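You operate a simulated robot arm through the tools that you are given. There is no shell and no other tool.

The job below is to be done with a simulated robot arm. You get a single attempt, and the scene is never put back.

Task
Pump the glue pot up to MAX.
Fine: valve on POT to fill; pump off and valve shut after; spill nothing.

Only the result counts: the job must be done as asked and must still hold three seconds after the hand-in. Knocking over, shifting, dropping, spilling or breaking anything else fails it.

Robot
A 6-joint arm with a two-finger gripper, fixed in place. Base frame: the origin is at the foot of the arm, x ahead of it, y to its left, z up. Readings come in m, degrees, newtons and seconds.
Its first joint turns from -166.0 to 166.0 degrees. Payload 2.45 kg.
Tool frame: the origin (TCP) lies between the finger pads and is the grasp point; the fingertips stand 0.02 m ahead of it; z points along the fingers, y is the line along which they close. The gripper opens to 0.14 m. The gripper's body begins 0.168 m behind the TCP.
Orientation is that of the tool frame in the base frame, as a unit quaternion [w, x, y, z]. With the fingers straight down and closing along the base's y, the tool's x points along the base's -x, its y along +y and its z along -z.

Tools
- The arm moves only by the tool step_arm. Its argument "series" is a list of rows, each an object (a shift or turn left out is 0, a gripper value left out holds the last) with "rot": the turn, a rotation vector about the tool's x, y, z in degrees, a list of three; "travel": the shift along the tool's x, y, z in m, a list of three; "hand": the closure, from 0 (fully open) to 1 (shut). In form: [{"rot": [ax, ay, az], "travel": [x, y, z], "hand": hand}, ...]. A call has 1 to 20 rows; each row is the pose to reach, as a shift and turn from the pose commanded when the call began, along the tool's axes at that moment. Rows are played at 5 a second. More than 0.05 m and 8.6 degrees between two rows, or a gripper value outside its range, and nothing of the call is played. Where a pose cannot be reached the arm comes as near as it can. A force on the tool above 50 N (or 10 N above the force at the start of the call, whichever is more), or a blocked arm, ends the call early, and 0.2 s more pass. Each finger travels about 0.045 m/s and halts on what it meets, pressing with about 35 N; the grip force reading is that of the motor and also rises with nothing between the fingers. The clock runs only during rows and for 0.2 s after the last one: add rows that repeat a pose to give the fingers time. It gives the time, the measured TCP pose, the force on the tool (base axes), the opening and the grip force at its end, in the units of the frame above (readings bear some noise), with the torque about the TCP (base axes, N m) and any sound that the robot's microphone picked up.
- Cameras (640 x 400 px; columns grow to the right, rows downward): "scene" is fixed at [0.3989, 0.6504, 1.6615]; the picture's right is [-0.58, -0.81, 0.00], its down [-0.55, 0.39, -0.74] and it looks along [0.60, -0.43, -0.68] (base axes); focal length 318 px, centre (320, 200). "wrist" rides on the gripper at [0.078, 0.011, -0.209] in the tool frame; the picture's right is [-0.14, 0.99, 0.00], its down [-0.92, -0.13, -0.37] and it looks along [-0.36, -0.05, 0.93] (tool axes); focal length 280 px, centre (320, 200). There is no depth. A picture from a camera that has moved, and an enlarged one, comes with that camera's place and axes in the base frame and with its lens.
- capture(camera): a new picture of that camera. It takes no simulated time.
- close_up(camera, box): a new picture of the part [left, top, right, bottom] of that camera's present view, enlarged. It takes no simulated time.
- close_job(): hands the job in; it is judged then, once.

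Nothing tells you positions but the pictures and the camera data. Unless the task says otherwise, let go and move clear before handing in.

The tools are called after "Request:" as name(argument=value, ...) on one line, values as JSON. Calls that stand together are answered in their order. step_arm: Moves the arm, as the interface text tells. Its arguments: {"type":"object","properties":{"series":{"type":"array"}},"required":["series"]} The other tools are called the same way: capture (camera) takes a picture; close_up (camera, box) takes an enlarged picture of a part of a camera's view; close_job () hands the job in.

At the start:

```text
time: 0.0
eef_pos: [0.6426, 0.0015, 1.2947]
tool_rot: [0.0, 0.0, 1.0, 0.0]
wrist_force: [0.7, 0.8, 0.3]
ft_torque: [0.0, 0.0, 0.01]
width: 0.14
gripper_force: 0.2
```

scene: 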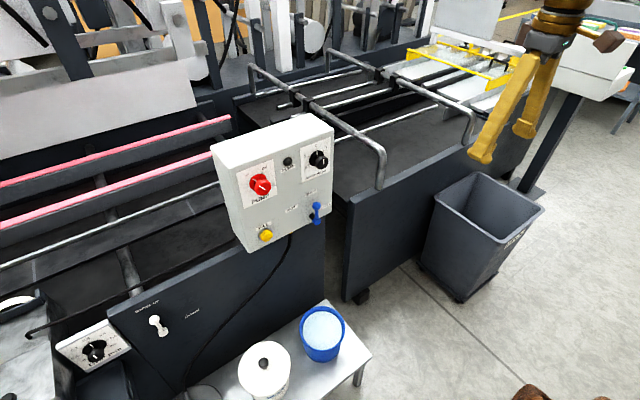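
wrist: 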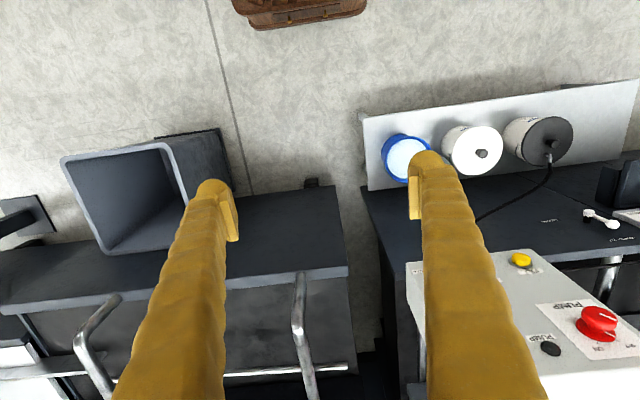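

I see a control panel with a red knob, a black knob, a yellow button and a blue lever, with a bucket and pots below it. I'll take close-ups to read the labels before I move.

Request:
close_up(camera="scene", box=[200, 100, 350, 260])

Request:
close_up(camera="scene", box=[40, 280, 400, 400])

Request:
close_up(camera="wrist", box=[360, 80, 640, 260])

Request:
close_up(camera="wrist", box=[400, 230, 640, 400])

```text
2.50 times, centred on (275, 180) of scene
camera zoom: at [0.3989, 0.6504, 1.6615], right [-0.58, -0.81, 0.0], down [-0.55, 0.39, -0.74], along [0.6, -0.43, -0.68], focal length 795 px, centre (432, 250)
```

zoom: 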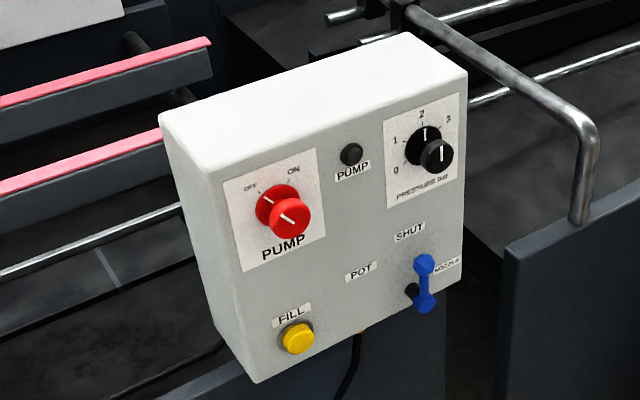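

```text
1.78 times, centred on (220, 340) of scene
camera zoom: at [0.3989, 0.6504, 1.6615], right [-0.58, -0.81, 0.0], down [-0.55, 0.39, -0.74], along [0.6, -0.43, -0.68], focal length 565 px, centre (498, -49)
```

zoom: 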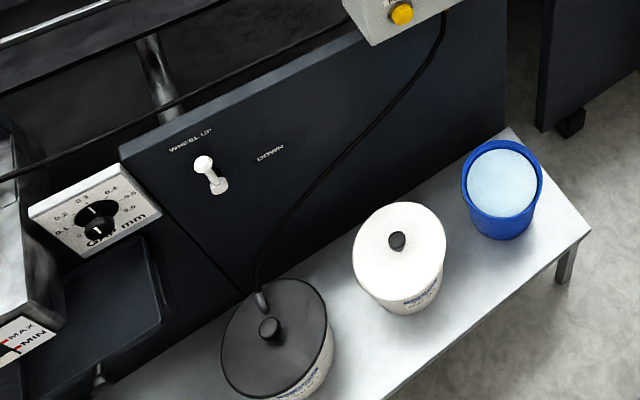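

```text
2.22 times, centred on (500, 170) of wrist
camera zoom: at [0.565, 0.0138, 1.5046], right [0.14, 0.99, 0.0], down [0.92, -0.13, 0.37], along [0.36, -0.05, -0.93], focal length 623 px, centre (-80, 267)
```

zoom: 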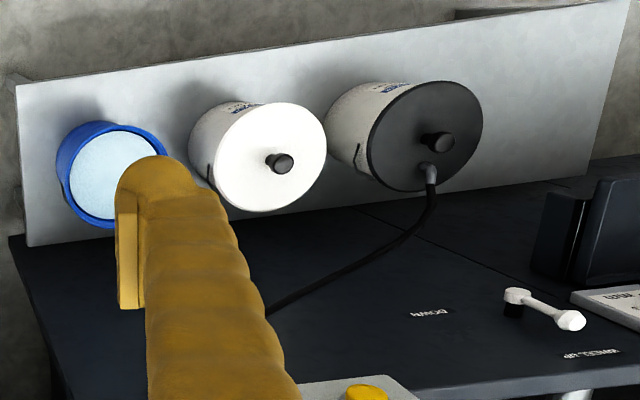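

```text
2.35 times, centred on (520, 315) of wrist
camera zoom: at [0.565, 0.0138, 1.5046], right [0.14, 0.99, 0.0], down [0.92, -0.13, 0.37], along [0.36, -0.05, -0.93], focal length 660 px, centre (-151, -71)
```

zoom: 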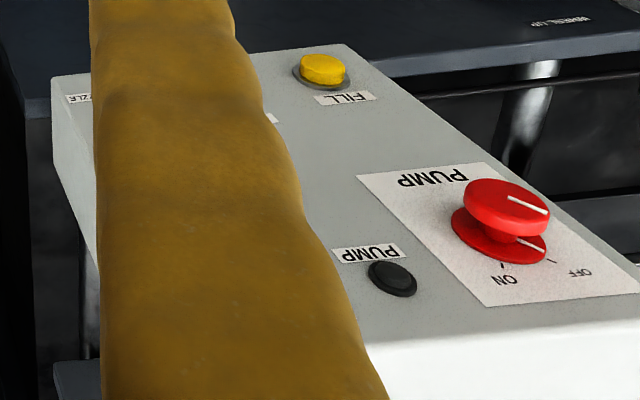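

The panel appears to sit near x≈1.0, facing the robot, with the red PUMP knob near (0.98, 0.42, 1.15). Next I'll look for the glue pot gauge (MAX/MIN) at the lower left of the scene.

Request:
close_up(camera="scene", box=[0, 270, 130, 400])

Request:
close_up(camera="scene", box=[280, 185, 340, 235])

Request:
close_up(camera="scene", box=[270, 135, 340, 185])

Request:
close_up(camera="scene", box=[225, 150, 295, 250])

```text
3.08 times, centred on (65, 335) of scene
camera zoom: at [0.3989, 0.6504, 1.6615], right [-0.58, -0.81, 0.0], down [-0.55, 0.39, -0.74], along [0.6, -0.43, -0.68], focal length 978 px, centre (1105, -215)
```

zoom: 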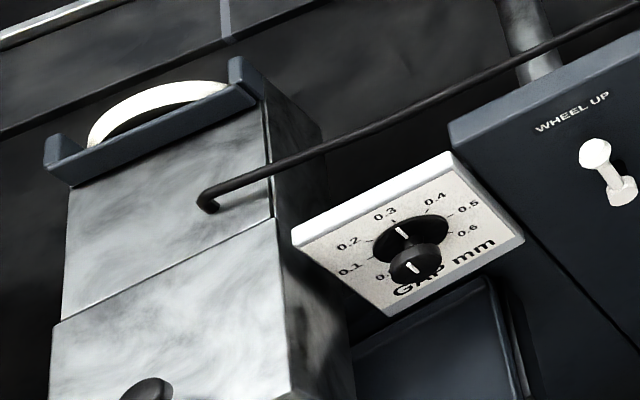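

```text
8.00 times, centred on (310, 210) of scene
camera zoom: at [0.3989, 0.6504, 1.6615], right [-0.58, -0.81, 0.0], down [-0.55, 0.39, -0.74], along [0.6, -0.43, -0.68], focal length 2544 px, centre (400, 120)
```

zoom: 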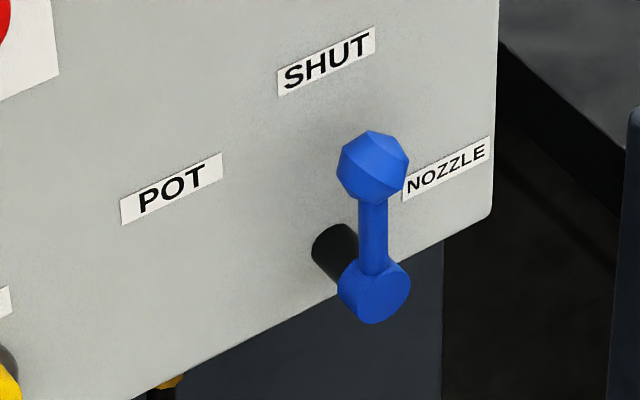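

```text
8.00 times, centred on (305, 160) of scene
camera zoom: at [0.3989, 0.6504, 1.6615], right [-0.58, -0.81, 0.0], down [-0.55, 0.39, -0.74], along [0.6, -0.43, -0.68], focal length 2544 px, centre (440, 520)
```

zoom: 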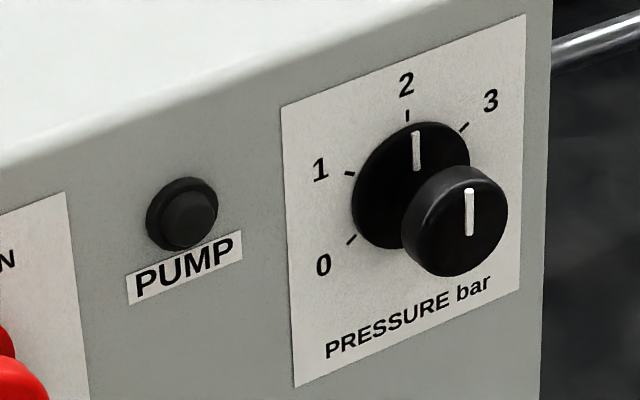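

```text
4.00 times, centred on (260, 200) of scene
camera zoom: at [0.3989, 0.6504, 1.6615], right [-0.58, -0.81, 0.0], down [-0.55, 0.39, -0.74], along [0.6, -0.43, -0.68], focal length 1272 px, centre (560, 200)
```

zoom: 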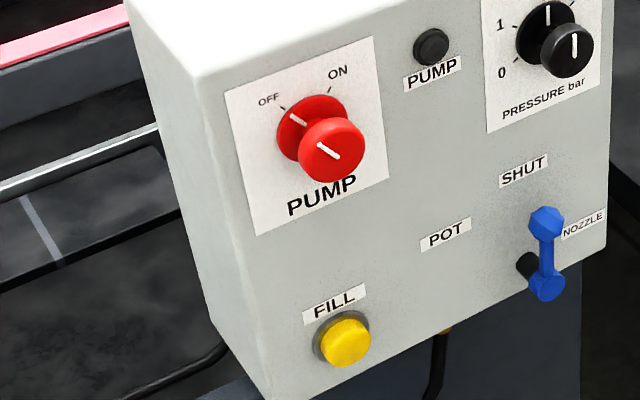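

The valve is now on SHUT, the pump is OFF and the pressure is at about 2. The MAX/MIN gauge is near the scene picture's lower edge, so I'll zoom there.

Request:
close_up(camera="scene", box=[0, 398, 120, 400])

Request:
close_up(camera="scene", box=[0, 380, 60, 400])

Request:
close_up(camera="wrist", box=[540, 100, 640, 260])

```text
5.33 times, centred on (60, 399) of scene
camera zoom: at [0.3989, 0.6504, 1.6615], right [-0.58, -0.81, 0.0], down [-0.55, 0.39, -0.74], along [0.6, -0.43, -0.68], focal length 1696 px, centre (1707, -861)
```

zoom: 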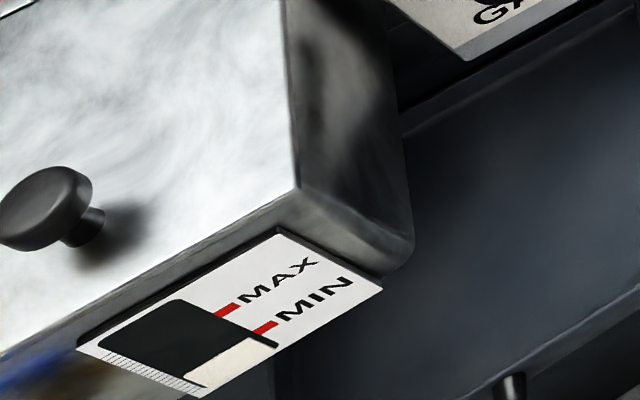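

```text
10.67 times, centred on (30, 390) of scene
camera zoom: at [0.3989, 0.6504, 1.6615], right [-0.58, -0.81, 0.0], down [-0.55, 0.39, -0.74], along [0.6, -0.43, -0.68], focal length 3392 px, centre (3413, -1827)
```

zoom: 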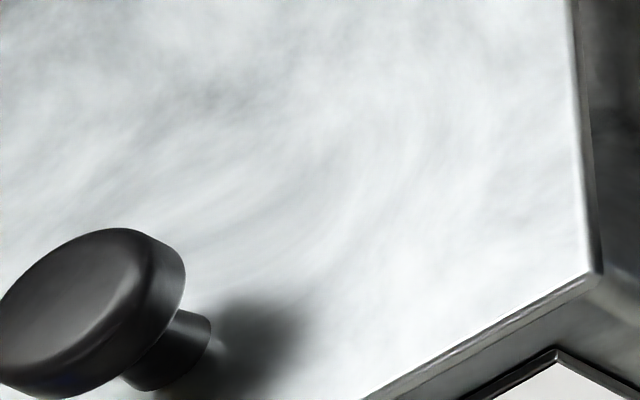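

```text
2.50 times, centred on (590, 180) of wrist
camera zoom: at [0.565, 0.0138, 1.5046], right [0.14, 0.99, 0.0], down [0.92, -0.13, 0.37], along [0.36, -0.05, -0.93], focal length 701 px, centre (-355, 250)
```

zoom: 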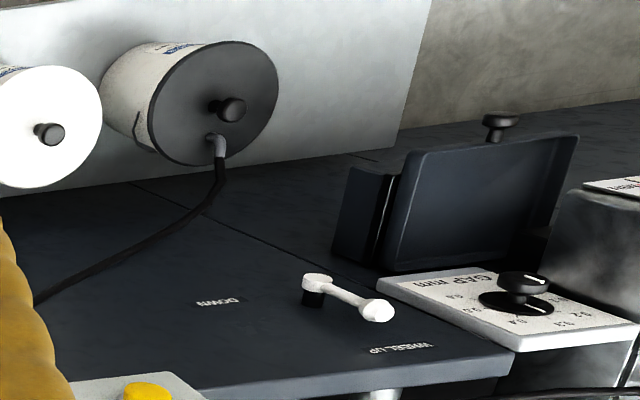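

The gauge window shows cream glue below and a dark area above, with the level near MIN. I'll tip the tool to point forward (+x) and bring the wrist camera round to see the panel from the front.

Request:
step_arm(series=[{"rot": [0, -8.2, 0], "travel": [0, 0.02, 0.005]}, {"rot": [0, -16.4, 0], "travel": [0, 0.04, 0.01]}, {"rot": [0, -24.6, 0], "travel": [0, 0.06, 0.02]}, {"rot": [0, -32.8, 0], "travel": [0, 0.08, 0.03]}, {"rot": [0, -41, 0], "travel": [0, 0.1, 0.04]}, {"rot": [0, -49.2, 0], "travel": [0, 0.12, 0.05]}, {"rot": [0, -57.4, 0], "travel": [0, 0.14, 0.06]}, {"rot": [0, -65.6, 0], "travel": [0, 0.16, 0.07]}, {"rot": [0, -73.8, 0], "travel": [0, 0.18, 0.08]}, {"rot": [0, -82, 0], "travel": [0, 0.2, 0.09]}, {"rot": [0, -90, 0], "travel": [0, 0.22, 0.1]}, {"rot": [0, -90, 0], "travel": [0, 0.22, 0.1]}])

Request:
capture(camera="wrist")

Request:
capture(camera="scene")

```text
time: 2.6
eef_pos: [0.6537, 0.23, 1.2044]
tool_rot: [0.707, 0.0, 0.707, -0.001]
wrist_force: [-0.3, 0.1, 0.0]
ft_torque: [0.02, 0.0, 0.01]
width: 0.1401
gripper_force: 0.0
out of reach, approached as far as the arm can: row 11, 12
```

```text
taken
camera wrist: at [0.444, 0.242, 1.1268], right [0.0, 0.99, 0.14], down [-0.37, -0.13, 0.92], along [0.93, -0.05, 0.37], focal length 280 px, centre (320, 200)
```

wrist: 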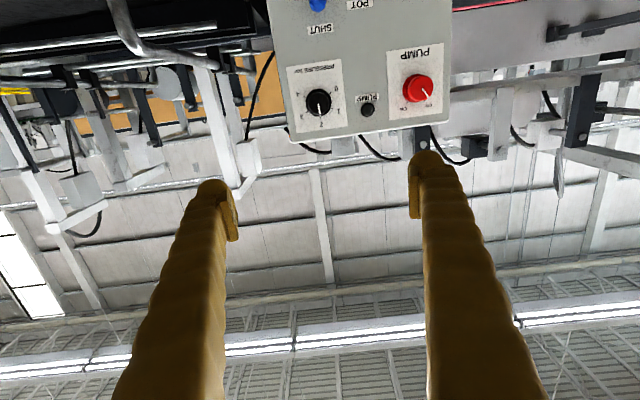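

```text
taken
```

scene: 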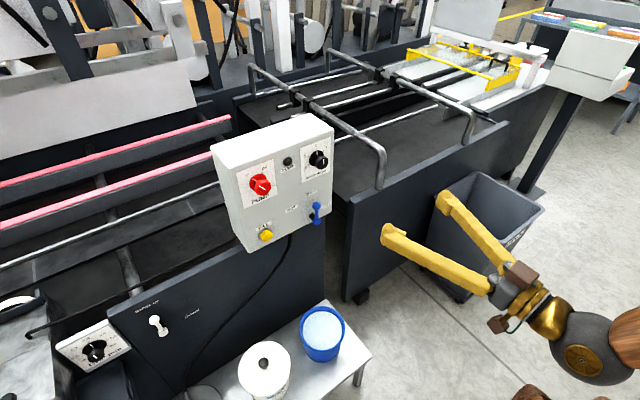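

The arm now points forward. Rows 11 and 12 were slightly out of reach because the arm was too close in, so I'll move forward a little and lower to see the panel squarely.

Request:
step_arm(series=[{"travel": [0.02, 0.015, 0.015]}, {"travel": [0.05, 0.03, 0.03]}, {"travel": [0.08, 0.05, 0.04]}, {"travel": [0.11, 0.065, 0.05]}, {"travel": [0.14, 0.08, 0.055]}, {"travel": [0.17, 0.1, 0.06]}, {"travel": [0.17, 0.1, 0.06]}])

Request:
capture(camera="wrist")

Request:
capture(camera="scene")

```text
time: 4.2
eef_pos: [0.7144, 0.3267, 1.0322]
tool_rot: [0.707, 0.0, 0.707, 0.0]
wrist_force: [1.0, -0.2, -0.1]
ft_torque: [-0.04, 0.0, -0.03]
width: 0.14
gripper_force: 0.0
```

```text
taken
camera wrist: at [0.5035, 0.339, 0.9551], right [0.0, 0.99, 0.14], down [-0.37, -0.13, 0.92], along [0.93, -0.05, 0.36], focal length 280 px, centre (320, 200)
```

wrist: 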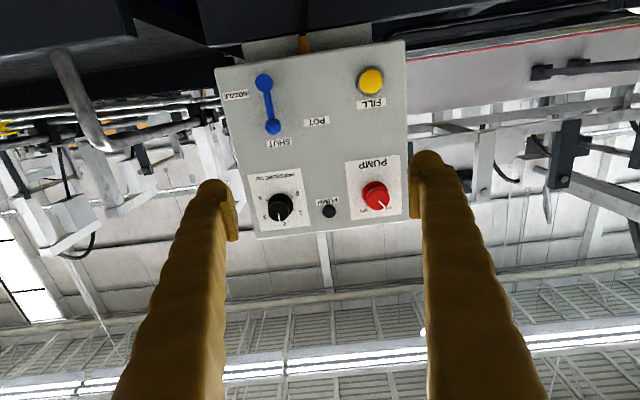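

```text
taken
```

scene: 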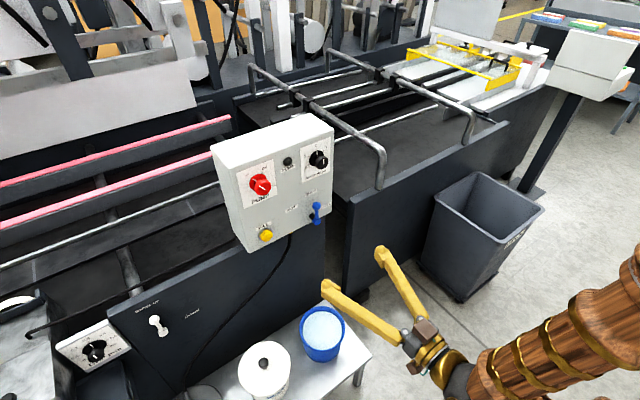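

The whole panel now shows in the wrist view, upside down. I'll zoom in to measure the controls.

Request:
close_up(camera="wrist", box=[205, 30, 425, 240])

Request:
close_up(camera="wrist", box=[215, 55, 345, 155])

Request:
close_up(camera="wrist", box=[310, 55, 440, 155])

Request:
close_up(camera="wrist", box=[300, 140, 430, 240])

```text
1.90 times, centred on (315, 135) of wrist
camera zoom: at [0.5035, 0.339, 0.9551], right [0.0, 0.99, 0.14], down [-0.37, -0.13, 0.92], along [0.93, -0.05, 0.36], focal length 534 px, centre (330, 324)
```

zoom: 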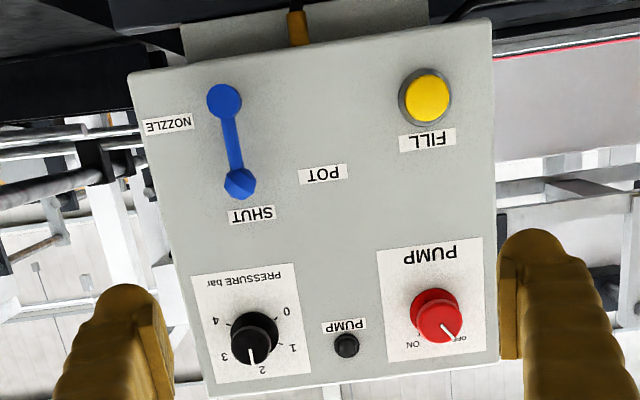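

```text
4.00 times, centred on (280, 105) of wrist
camera zoom: at [0.5035, 0.339, 0.9551], right [0.0, 0.99, 0.14], down [-0.37, -0.13, 0.92], along [0.93, -0.05, 0.36], focal length 1122 px, centre (480, 580)
```

zoom: 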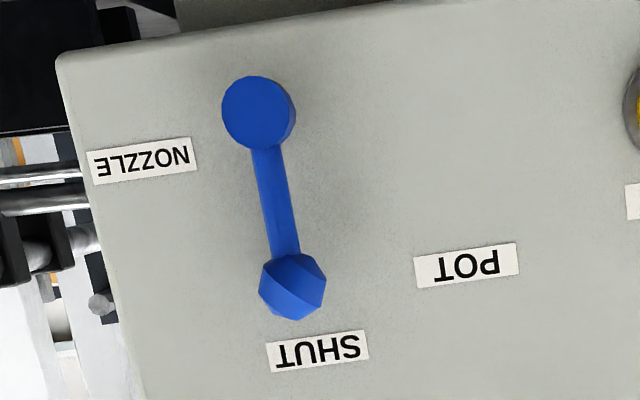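

```text
4.00 times, centred on (375, 105) of wrist
camera zoom: at [0.5035, 0.339, 0.9551], right [0.0, 0.99, 0.14], down [-0.37, -0.13, 0.92], along [0.93, -0.05, 0.36], focal length 1122 px, centre (100, 580)
```

zoom: 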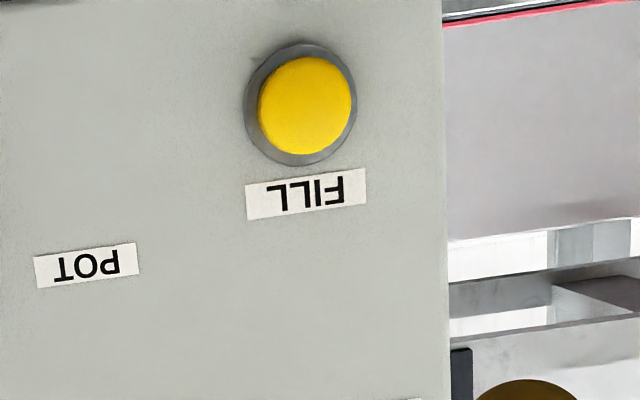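

```text
4.00 times, centred on (365, 190) of wrist
camera zoom: at [0.5035, 0.339, 0.9551], right [0.0, 0.99, 0.14], down [-0.37, -0.13, 0.92], along [0.93, -0.05, 0.36], focal length 1122 px, centre (140, 240)
```

zoom: 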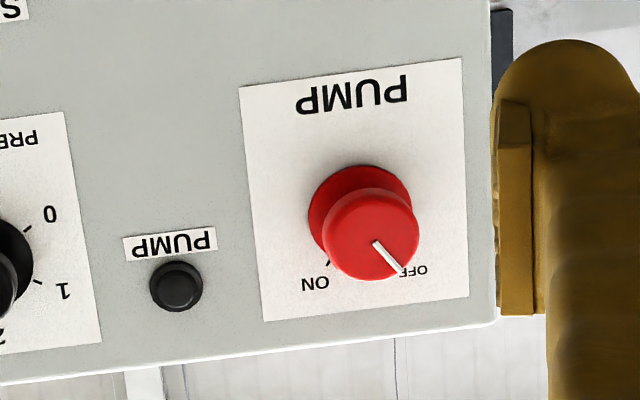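

The panel is upright, faces −x at about x≈0.997, and spans y 0.18–0.48 and z 0.905–1.215. I place the controls as follows:
- Valve pivot: about (0.257, 0.935), with the tip about (0.257, 1.00). POT lies about 45° toward +y.
- FILL: about (0.421, 0.954).
- Red knob: about (0.415, 1.144).

Next I'll read the gauge at higher zoom.

Request:
close_up(camera="scene", box=[0, 399, 80, 400])

Request:
close_up(camera="scene", box=[10, 399, 76, 400])

Request:
close_up(camera="scene", box=[0, 399, 160, 400])

```text
8.00 times, centred on (40, 400) of scene
camera zoom: at [0.3989, 0.6504, 1.6615], right [-0.58, -0.81, 0.0], down [-0.55, 0.39, -0.74], along [0.6, -0.43, -0.68], focal length 2544 px, centre (2560, -1396)
```

zoom: 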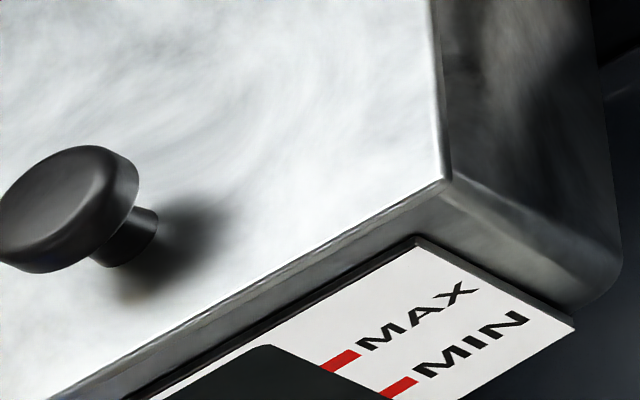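

```text
9.70 times, centred on (43, 400) of scene
camera zoom: at [0.3989, 0.6504, 1.6615], right [-0.58, -0.81, 0.0], down [-0.55, 0.39, -0.74], along [0.6, -0.43, -0.68], focal length 3083 px, centre (3006, -1734)
```

zoom: 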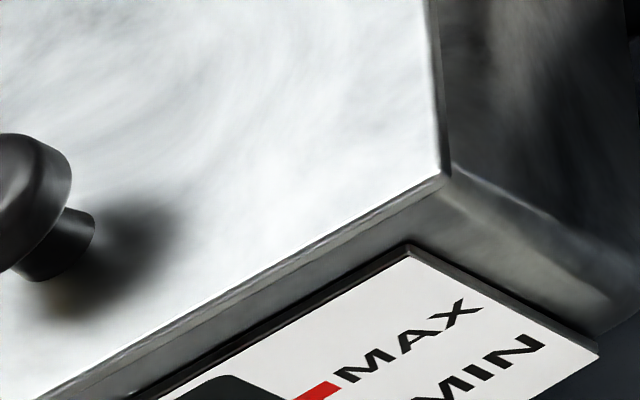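

```text
4.00 times, centred on (80, 400) of scene
camera zoom: at [0.3989, 0.6504, 1.6615], right [-0.58, -0.81, 0.0], down [-0.55, 0.39, -0.74], along [0.6, -0.43, -0.68], focal length 1272 px, centre (1280, -598)
```

zoom: 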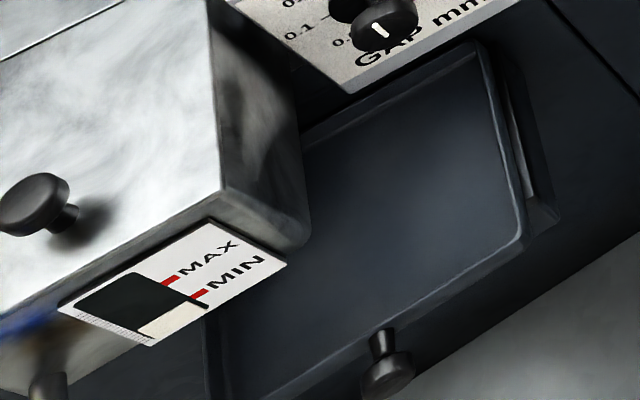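

I need a clearer look at the gauge window.

Request:
close_up(camera="scene", box=[0, 399, 112, 400])

Request:
close_up(camera="scene", box=[0, 397, 74, 400])

```text
5.71 times, centred on (56, 400) of scene
camera zoom: at [0.3989, 0.6504, 1.6615], right [-0.58, -0.81, 0.0], down [-0.55, 0.39, -0.74], along [0.6, -0.43, -0.68], focal length 1817 px, centre (1829, -940)
```

zoom: 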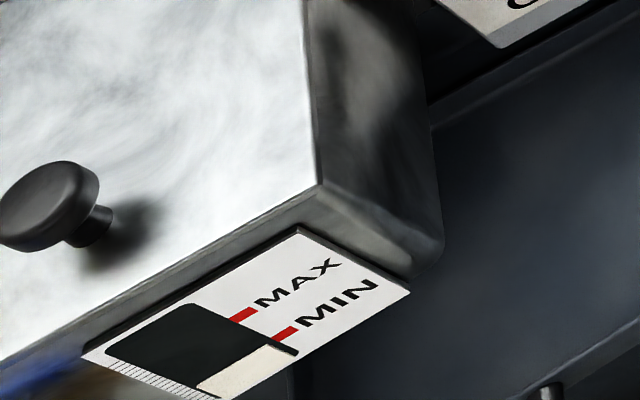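

```text
8.65 times, centred on (37, 398) of scene
camera zoom: at [0.3989, 0.6504, 1.6615], right [-0.58, -0.81, 0.0], down [-0.55, 0.39, -0.74], along [0.6, -0.43, -0.68], focal length 2750 px, centre (2768, -1517)
```

zoom: 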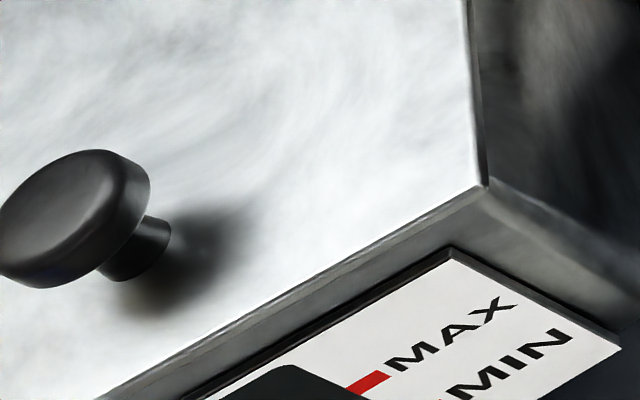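

The level is right at MIN. I'll do the valve first, approaching the lever tip with the fingers partly open.

Request:
step_arm(series=[{"travel": [0.008, -0.016, 0.04], "hand": 0.5}, {"travel": [0.016, -0.032, 0.08], "hand": 0.5}, {"travel": [0.024, -0.048, 0.12], "hand": 0.5}, {"travel": [0.032, -0.064, 0.16], "hand": 0.5}, {"travel": [0.034, -0.07, 0.186], "hand": 0.5}, {"travel": [0.034, -0.07, 0.186], "hand": 0.5}])

Request:
capture(camera="wrist")

Request:
close_up(camera="scene", box=[200, 120, 400, 260])

```text
time: 5.6
eef_pos: [0.9003, 0.2568, 0.9994]
tool_rot: [0.707, 0.0, 0.707, -0.001]
wrist_force: [-0.4, 0.4, -0.3]
ft_torque: [0.02, -0.02, -0.02]
width: 0.0701
gripper_force: 0.0
```

```text
taken
camera wrist: at [0.6908, 0.2691, 0.9216], right [0.0, 0.99, 0.14], down [-0.37, -0.13, 0.92], along [0.93, -0.05, 0.37], focal length 280 px, centre (320, 200)
```

wrist: 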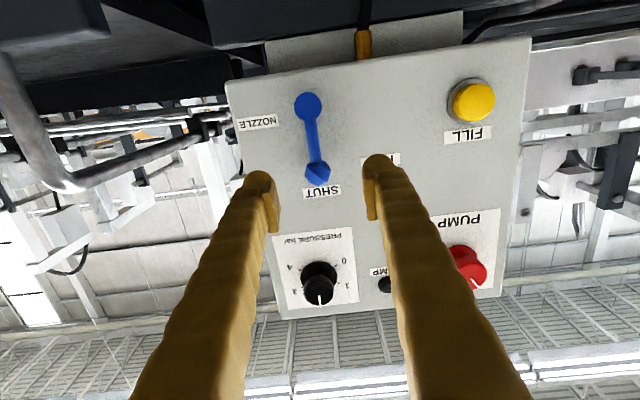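

```text
2.86 times, centred on (300, 190) of scene
camera zoom: at [0.3989, 0.6504, 1.6615], right [-0.58, -0.81, 0.0], down [-0.55, 0.39, -0.74], along [0.6, -0.43, -0.68], focal length 908 px, centre (377, 229)
```

zoom: 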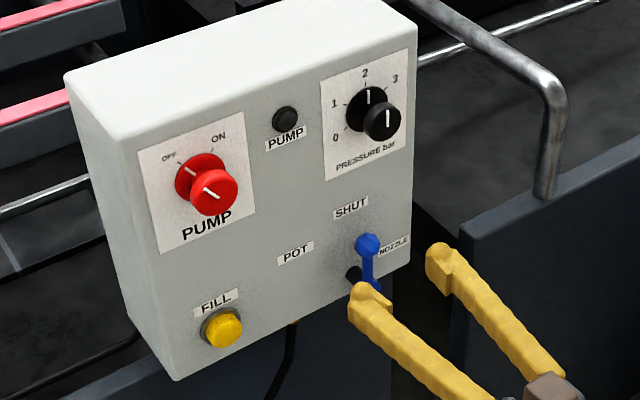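

The lever tip is at about (0.963, 0.2565, 1.0015), between the fingers. I'll go forward and grip it.

Request:
step_arm(series=[{"travel": [0, 0, 0.02]}, {"travel": [-0.001, 0, 0.04]}, {"travel": [-0.001, 0, 0.06]}, {"travel": [-0.001, 0, 0.06]}, {"travel": [-0.001, 0, 0.06], "hand": 0.7}, {"travel": [-0.001, 0, 0.06], "hand": 0.8}, {"travel": [-0.001, 0, 0.06], "hand": 0.9}, {"travel": [-0.001, 0, 0.06], "hand": 0.9}, {"travel": [-0.001, 0, 0.06], "hand": 0.9}])

Request:
capture(camera="wrist")

Request:
close_up(camera="scene", box=[250, 160, 390, 260])

```text
time: 7.6
eef_pos: [0.9609, 0.2583, 0.9998]
tool_rot: [0.707, 0.001, 0.707, 0.0]
wrist_force: [3.9, 1.7, 0.6]
ft_torque: [0.02, -0.01, 0.01]
width: 0.0265
gripper_force: 45.0
```

```text
taken
camera wrist: at [0.7506, 0.2711, 0.9228], right [0.0, 0.99, 0.14], down [-0.37, -0.13, 0.92], along [0.93, -0.05, 0.37], focal length 280 px, centre (320, 200)
```

wrist: 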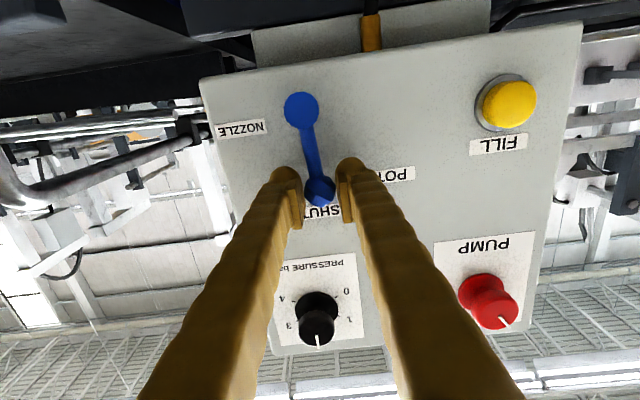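

```text
4.00 times, centred on (320, 210) of scene
camera zoom: at [0.3989, 0.6504, 1.6615], right [-0.58, -0.81, 0.0], down [-0.55, 0.39, -0.74], along [0.6, -0.43, -0.68], focal length 1272 px, centre (320, 160)
```

zoom: 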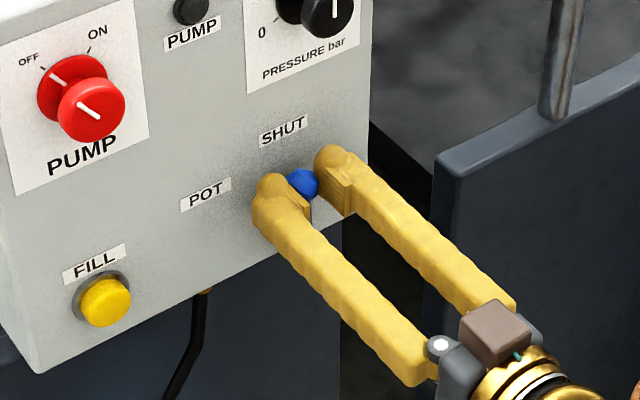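

I have the lever tip gripped (opening 0.0265). Now I'll swing it about its pivot, 45° toward POT (+y).

Request:
step_arm(series=[{"rot": [0, 0, -5], "travel": [0.00024, 0.00553, 0]}, {"rot": [0, 0, -10], "travel": [0.00096, 0.01103, 0]}, {"rot": [0, 0, -15], "travel": [0.00216, 0.01643, 0]}, {"rot": [0, 0, -20], "travel": [0.00383, 0.02172, 0]}, {"rot": [0, 0, -25], "travel": [0.00595, 0.02684, 0]}, {"rot": [0, 0, -30], "travel": [0.00851, 0.03175, 0]}, {"rot": [0, 0, -35], "travel": [0.01148, 0.03642, 0]}, {"rot": [0, 0, -40], "travel": [0.01486, 0.04082, 0]}, {"rot": [0, 0, -45], "travel": [0.0186, 0.0449, 0]}, {"rot": [0, 0, -45], "travel": [0.0186, 0.0449, 0]}])

Request:
capture(camera="wrist")

Request:
close_up(camera="scene", box=[250, 160, 390, 260])

Request:
close_up(camera="scene", box=[0, 399, 112, 400])

```text
time: 9.8
eef_pos: [0.9607, 0.3022, 0.982]
tool_rot: [0.652, -0.27, 0.654, -0.272]
wrist_force: [2.4, -37.5, -11.9]
ft_torque: [0.07, 0.21, -0.52]
width: 0.0268
gripper_force: 44.2
```

```text
taken
camera wrist: at [0.7503, 0.2562, 0.9193], right [0.0, 0.8, -0.6], down [-0.37, 0.56, 0.74], along [0.93, 0.22, 0.29], focal length 280 px, centre (320, 200)
```

wrist: 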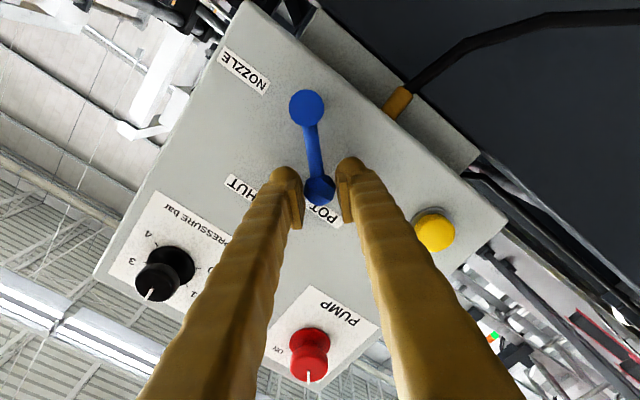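

```text
4.00 times, centred on (320, 210) of scene
camera zoom: at [0.3989, 0.6504, 1.6615], right [-0.58, -0.81, 0.0], down [-0.55, 0.39, -0.74], along [0.6, -0.43, -0.68], focal length 1272 px, centre (320, 160)
```

zoom: 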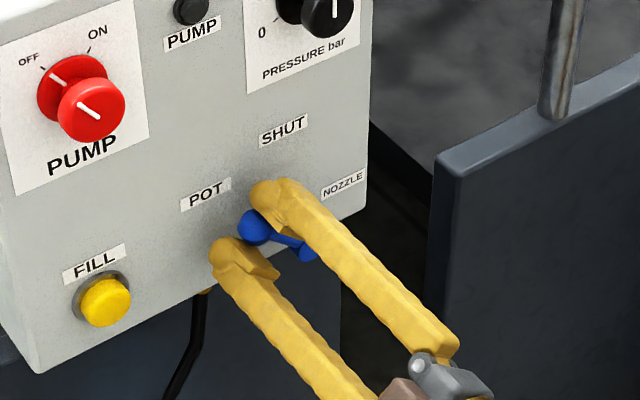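

```text
5.71 times, centred on (56, 400) of scene
camera zoom: at [0.3989, 0.6504, 1.6615], right [-0.58, -0.81, 0.0], down [-0.55, 0.39, -0.74], along [0.6, -0.43, -0.68], focal length 1817 px, centre (1829, -940)
```

zoom: 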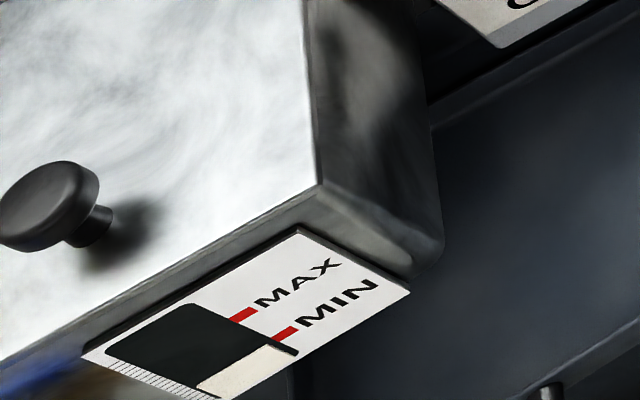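

The lever now points at POT. I'll let go and back off straight along the tool axis, then check that it stays put.

Request:
step_arm(series=[{"hand": 0.75}, {"hand": 0.6}, {"hand": 0.5}, {"hand": 0.5}, {"hand": 0.5}, {"travel": [0, 0, -0.03], "hand": 0.5}, {"travel": [0, 0, -0.06], "hand": 0.5}, {"travel": [0, 0, -0.1], "hand": 0.5}, {"travel": [0, 0, -0.12], "hand": 0.5}, {"travel": [0, 0, -0.12], "hand": 0.5}])

Request:
capture(camera="wrist")

Request:
close_up(camera="scene", box=[250, 160, 390, 260])

```text
time: 12.0
eef_pos: [0.8393, 0.3024, 0.9827]
tool_rot: [0.654, -0.269, 0.653, -0.271]
wrist_force: [-0.2, 0.5, 0.2]
ft_torque: [0.0, 0.02, -0.02]
width: 0.0702
gripper_force: 0.1
```

```text
taken
camera wrist: at [0.6293, 0.2563, 0.9198], right [0.0, 0.8, -0.6], down [-0.37, 0.56, 0.74], along [0.93, 0.22, 0.29], focal length 280 px, centre (320, 200)
```

wrist: 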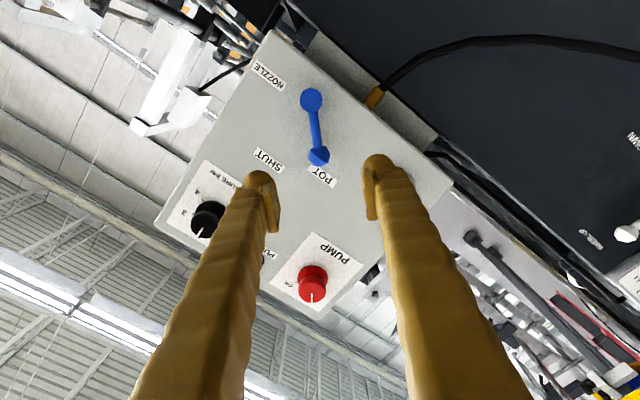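

```text
4.00 times, centred on (320, 210) of scene
camera zoom: at [0.3989, 0.6504, 1.6615], right [-0.58, -0.81, 0.0], down [-0.55, 0.39, -0.74], along [0.6, -0.43, -0.68], focal length 1272 px, centre (320, 160)
```

zoom: 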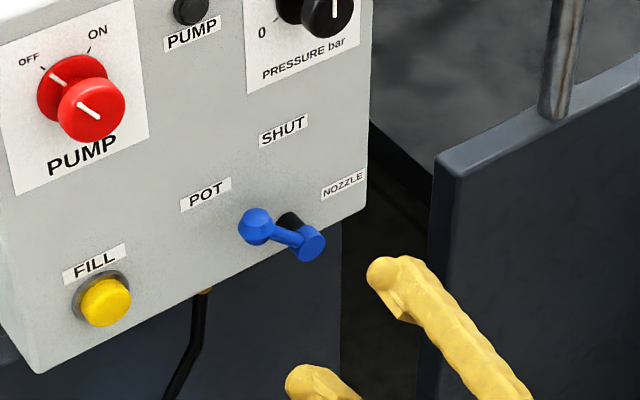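

The lever stays at about 45° on POT. Next I'll move in front of the red PUMP knob, keeping the −45° roll so I have room to turn it clockwise.

Request:
step_arm(series=[{"travel": [-0.039, -0.007, 0.0]}, {"travel": [-0.078, -0.014, 0.0]}, {"travel": [-0.117, -0.021, 0.01]}, {"travel": [-0.156, -0.028, 0.025]}, {"travel": [-0.1937, -0.0344, 0.04]}, {"travel": [-0.1937, -0.0344, 0.04]}])

Request:
capture(camera="wrist")

Request:
close_up(camera="scene", box=[200, 120, 380, 260])

```text
time: 13.4
eef_pos: [0.8806, 0.4149, 1.1452]
tool_rot: [0.653, -0.27, 0.653, -0.27]
wrist_force: [-0.3, 0.1, -0.8]
ft_torque: [-0.01, 0.01, 0.0]
width: 0.0701
gripper_force: 0.0
```

```text
taken
camera wrist: at [0.6704, 0.3688, 1.0828], right [0.0, 0.8, -0.6], down [-0.37, 0.56, 0.74], along [0.93, 0.22, 0.29], focal length 280 px, centre (320, 200)
```

wrist: 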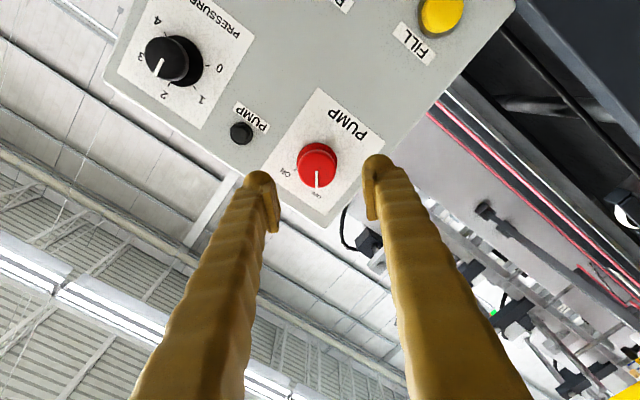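

```text
2.86 times, centred on (290, 190) of scene
camera zoom: at [0.3989, 0.6504, 1.6615], right [-0.58, -0.81, 0.0], down [-0.55, 0.39, -0.74], along [0.6, -0.43, -0.68], focal length 908 px, centre (406, 229)
```

zoom: 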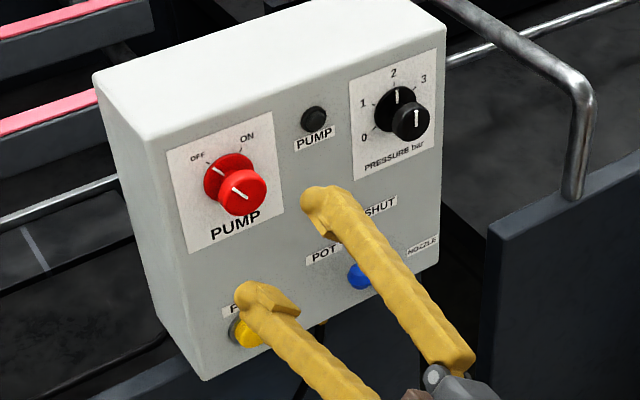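

Request:
close_up(camera="wrist", box=[260, 110, 380, 220])

```text
3.64 times, centred on (320, 165) of wrist
camera zoom: at [0.6704, 0.3688, 1.0828], right [0.0, 0.8, -0.6], down [-0.37, 0.56, 0.74], along [0.93, 0.22, 0.29], focal length 1020 px, centre (320, 327)
```

zoom: 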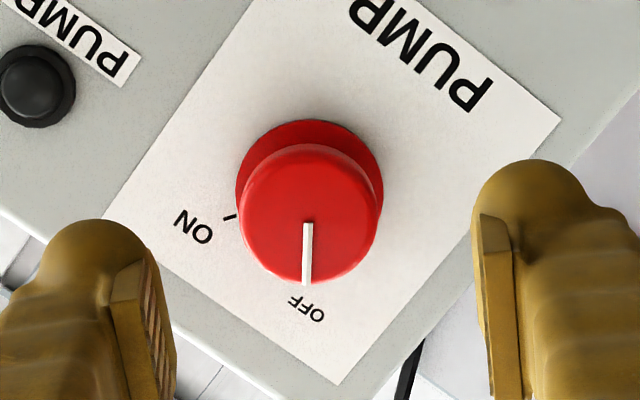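

The knob's centre is about (y 0.413, z 1.147), it is about 42 mm across, and its front face is at about x 0.96. OFF to ON is about 70° clockwise. I'll advance and grip it.

Request:
step_arm(series=[{"travel": [-0.0004, -0.0022, 0.02]}, {"travel": [-0.0004, -0.0022, 0.04]}, {"travel": [-0.0004, -0.0022, 0.06]}, {"travel": [-0.0004, -0.0022, 0.078]}, {"travel": [-0.0004, -0.0022, 0.078]}, {"travel": [-0.0004, -0.0022, 0.078], "hand": 0.6}, {"travel": [-0.0004, -0.0022, 0.078], "hand": 0.7}, {"travel": [-0.0004, -0.0022, 0.078], "hand": 0.8}, {"travel": [-0.0004, -0.0022, 0.078], "hand": 0.8}])

Request:
capture(camera="wrist")

Request:
close_up(camera="scene", box=[200, 120, 380, 260])

```text
time: 15.4
eef_pos: [0.9581, 0.4134, 1.146]
tool_rot: [0.653, -0.27, 0.653, -0.272]
wrist_force: [1.3, -17.0, 12.2]
ft_torque: [0.16, -0.08, -0.17]
width: 0.0422
gripper_force: 11.0
```

```text
taken
camera wrist: at [0.7476, 0.3678, 1.0841], right [0.0, 0.8, -0.6], down [-0.37, 0.56, 0.74], along [0.93, 0.22, 0.3], focal length 280 px, centre (320, 200)
```

wrist: 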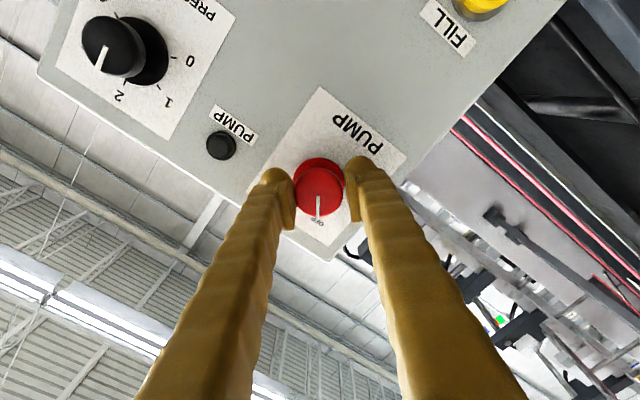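

```text
2.86 times, centred on (290, 190) of scene
camera zoom: at [0.3989, 0.6504, 1.6615], right [-0.58, -0.81, 0.0], down [-0.55, 0.39, -0.74], along [0.6, -0.43, -0.68], focal length 908 px, centre (406, 229)
```

zoom: 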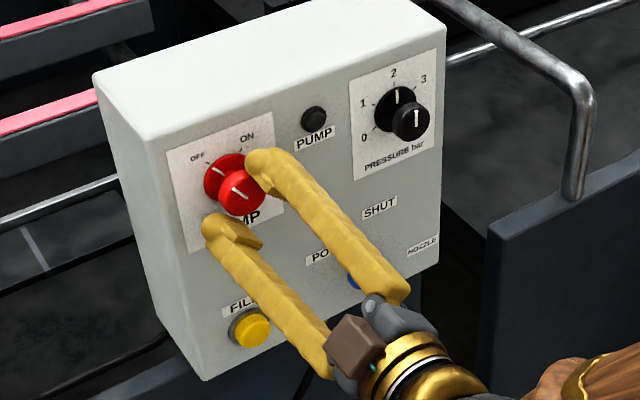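

The grip is slightly one-sided, with about 21 N along −tool-y. I'll shift about 1.5 mm that way and firm up the grip.

Request:
step_arm(series=[{"travel": [0, -0.0008, 0], "hand": 0.85}, {"travel": [0, -0.0015, 0], "hand": 0.9}, {"travel": [0, -0.0015, 0], "hand": 0.9}, {"travel": [0, -0.0015, 0], "hand": 0.9}])

```text
time: 16.4
eef_pos: [0.9564, 0.4117, 1.1477]
tool_rot: [0.654, -0.269, 0.653, -0.272]
wrist_force: [-5.6, -25.4, 27.3]
ft_torque: [0.1, -0.4, -0.37]
width: 0.038
gripper_force: 45.2
```

Request:
close_up(camera="wrist", box=[260, 130, 380, 240])

Request:
close_up(camera="scene", box=[220, 140, 310, 210])

```text
3.64 times, centred on (320, 185) of wrist
camera zoom: at [0.7471, 0.3666, 1.085], right [0.0, 0.8, -0.6], down [-0.37, 0.56, 0.74], along [0.93, 0.22, 0.3], focal length 1020 px, centre (320, 254)
```

zoom: 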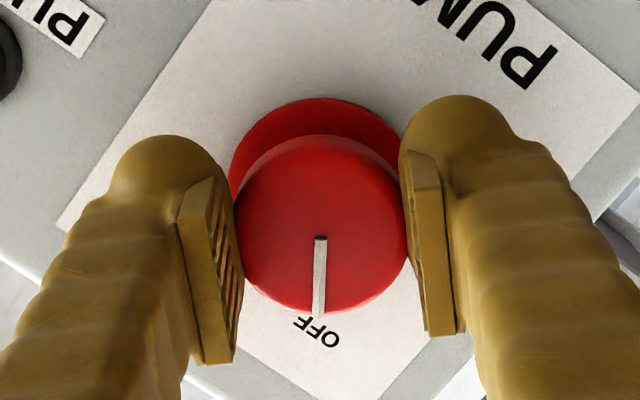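

```text
5.71 times, centred on (265, 175) of scene
camera zoom: at [0.3989, 0.6504, 1.6615], right [-0.58, -0.81, 0.0], down [-0.55, 0.39, -0.74], along [0.6, -0.43, -0.68], focal length 1817 px, centre (634, 343)
```

zoom: 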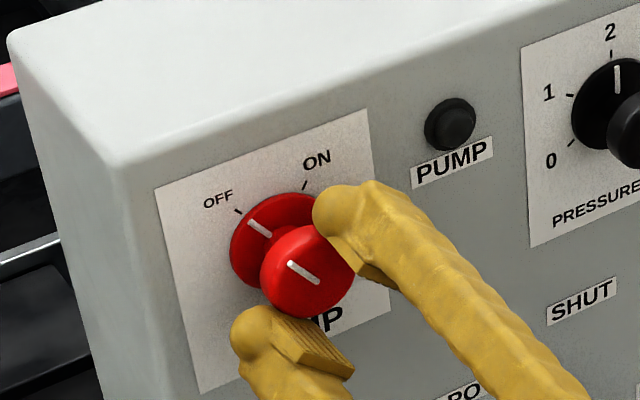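

Both pads now touch the knob (about 38 mm). I'll recentre another 2 mm to remove the side load, then check before turning.

Request:
step_arm(series=[{"travel": [0, -0.001, 0]}, {"travel": [0, -0.002, 0]}, {"travel": [0, -0.002, 0]}])

```text
time: 17.2
eef_pos: [0.9565, 0.412, 1.1476]
tool_rot: [0.653, -0.27, 0.653, -0.271]
wrist_force: [-22.1, -9.1, 17.0]
ft_torque: [0.05, -0.31, -0.11]
width: 0.0381
gripper_force: 45.0
```

Request:
step_arm(series=[{"travel": [0, -0.0005, -0.0006]}, {"travel": [0, -0.001, -0.0012]}, {"travel": [0, -0.001, -0.0012]}])

```text
time: 18.0
eef_pos: [0.9565, 0.4129, 1.1479]
tool_rot: [0.653, -0.271, 0.654, -0.27]
wrist_force: [20.9, 6.8, 7.6]
ft_torque: [-0.01, -0.03, 0.06]
width: 0.0376
gripper_force: 45.4
```

The loads are now within a sensible range. I'll turn the knob about 72° clockwise (positive about the tool axis).

Request:
step_arm(series=[{"rot": [0, 0, 0], "travel": [0, 0, 0.0006]}, {"rot": [0, 0, 6], "travel": [0, 0, 0.0006]}, {"rot": [0, 0, 12], "travel": [0, 0, 0.0006]}, {"rot": [0, 0, 18], "travel": [0, 0, 0.0006]}, {"rot": [0, 0, 24], "travel": [0, 0, 0.0006]}, {"rot": [0, 0, 30], "travel": [0, 0, 0.0006]}, {"rot": [0, 0, 36], "travel": [0, 0, 0.0006]}])

Request:
close_up(camera="wrist", box=[260, 130, 380, 240])

Request:
close_up(camera="scene", box=[220, 140, 310, 210])

```text
time: 19.6
eef_pos: [0.9559, 0.4127, 1.1464]
tool_rot: [0.705, -0.059, 0.705, -0.058]
wrist_force: [-8.0, 4.7, 0.0]
ft_torque: [0.0, -0.1, 0.14]
width: 0.0379
gripper_force: 45.0
stopped in row 7: the force on the tool passed its limit at 52 N (the readings are from after the stop); the commanded pose is now the measured one
```

```text
3.64 times, centred on (320, 185) of wrist
camera zoom: at [0.7462, 0.4123, 1.0687], right [0.0, 1.0, -0.03], down [-0.37, 0.02, 0.93], along [0.93, 0.01, 0.37], focal length 1020 px, centre (320, 254)
```

zoom: 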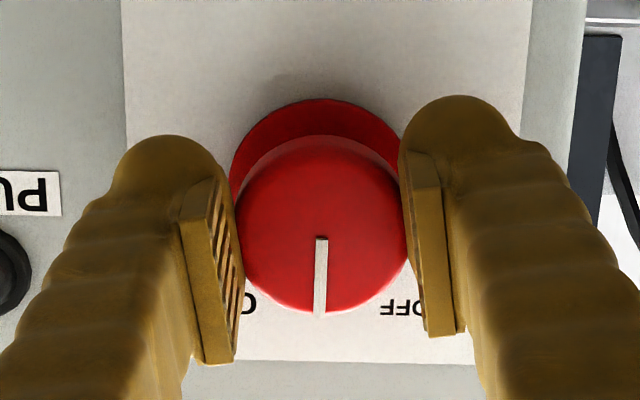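

```text
5.71 times, centred on (265, 175) of scene
camera zoom: at [0.3989, 0.6504, 1.6615], right [-0.58, -0.81, 0.0], down [-0.55, 0.39, -0.74], along [0.6, -0.43, -0.68], focal length 1817 px, centre (634, 343)
```

zoom: 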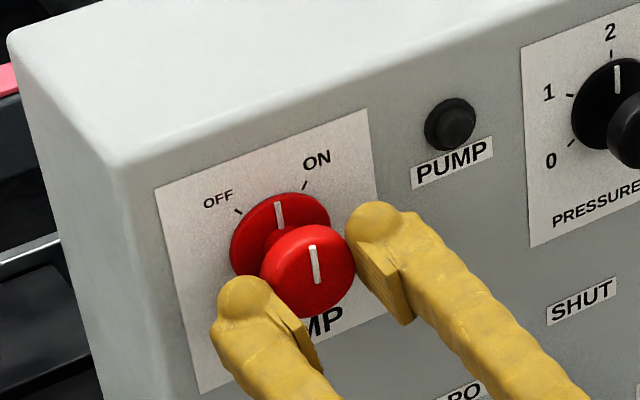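

The knob is turning with the grip and is about halfway. I'll carry on toward ON in smaller pieces.

Request:
step_arm(series=[{"rot": [0, 0, 5]}, {"rot": [0, 0, 10]}, {"rot": [0, 0, 15]}, {"rot": [0, 0, 20]}])

Request:
close_up(camera="scene", box=[220, 140, 310, 210])

Request:
close_up(camera="scene", box=[0, 399, 112, 400])

```text
time: 20.6
eef_pos: [0.9567, 0.4152, 1.1466]
tool_rot: [0.704, 0.064, 0.704, 0.066]
wrist_force: [0.6, 26.2, 3.9]
ft_torque: [-0.01, -0.19, 0.22]
width: 0.0376
gripper_force: 45.0
```

```text
5.71 times, centred on (265, 175) of scene
camera zoom: at [0.3989, 0.6504, 1.6615], right [-0.58, -0.81, 0.0], down [-0.55, 0.39, -0.74], along [0.6, -0.43, -0.68], focal length 1817 px, centre (634, 343)
```

zoom: 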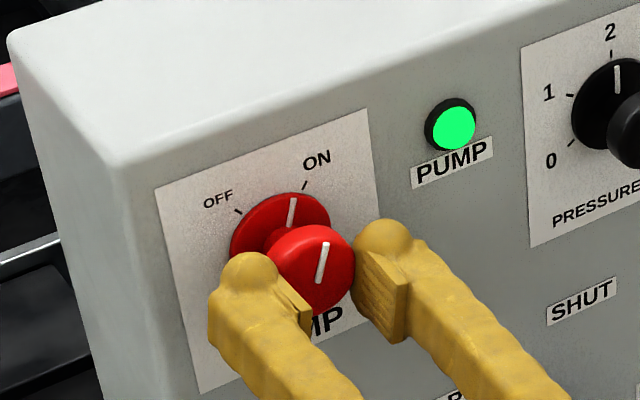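

```text
5.71 times, centred on (56, 400) of scene
camera zoom: at [0.3989, 0.6504, 1.6615], right [-0.58, -0.81, 0.0], down [-0.55, 0.39, -0.74], along [0.6, -0.43, -0.68], focal length 1817 px, centre (1829, -940)
```

zoom: 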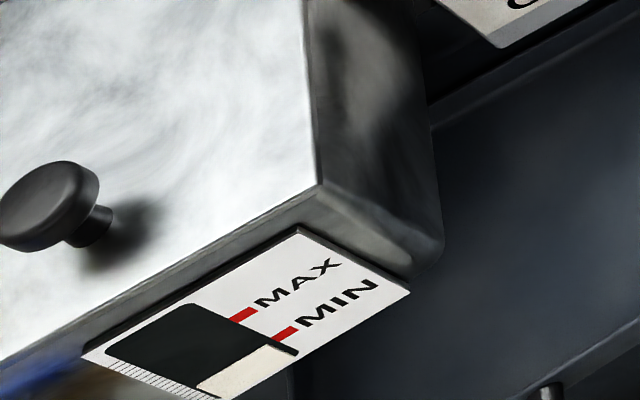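

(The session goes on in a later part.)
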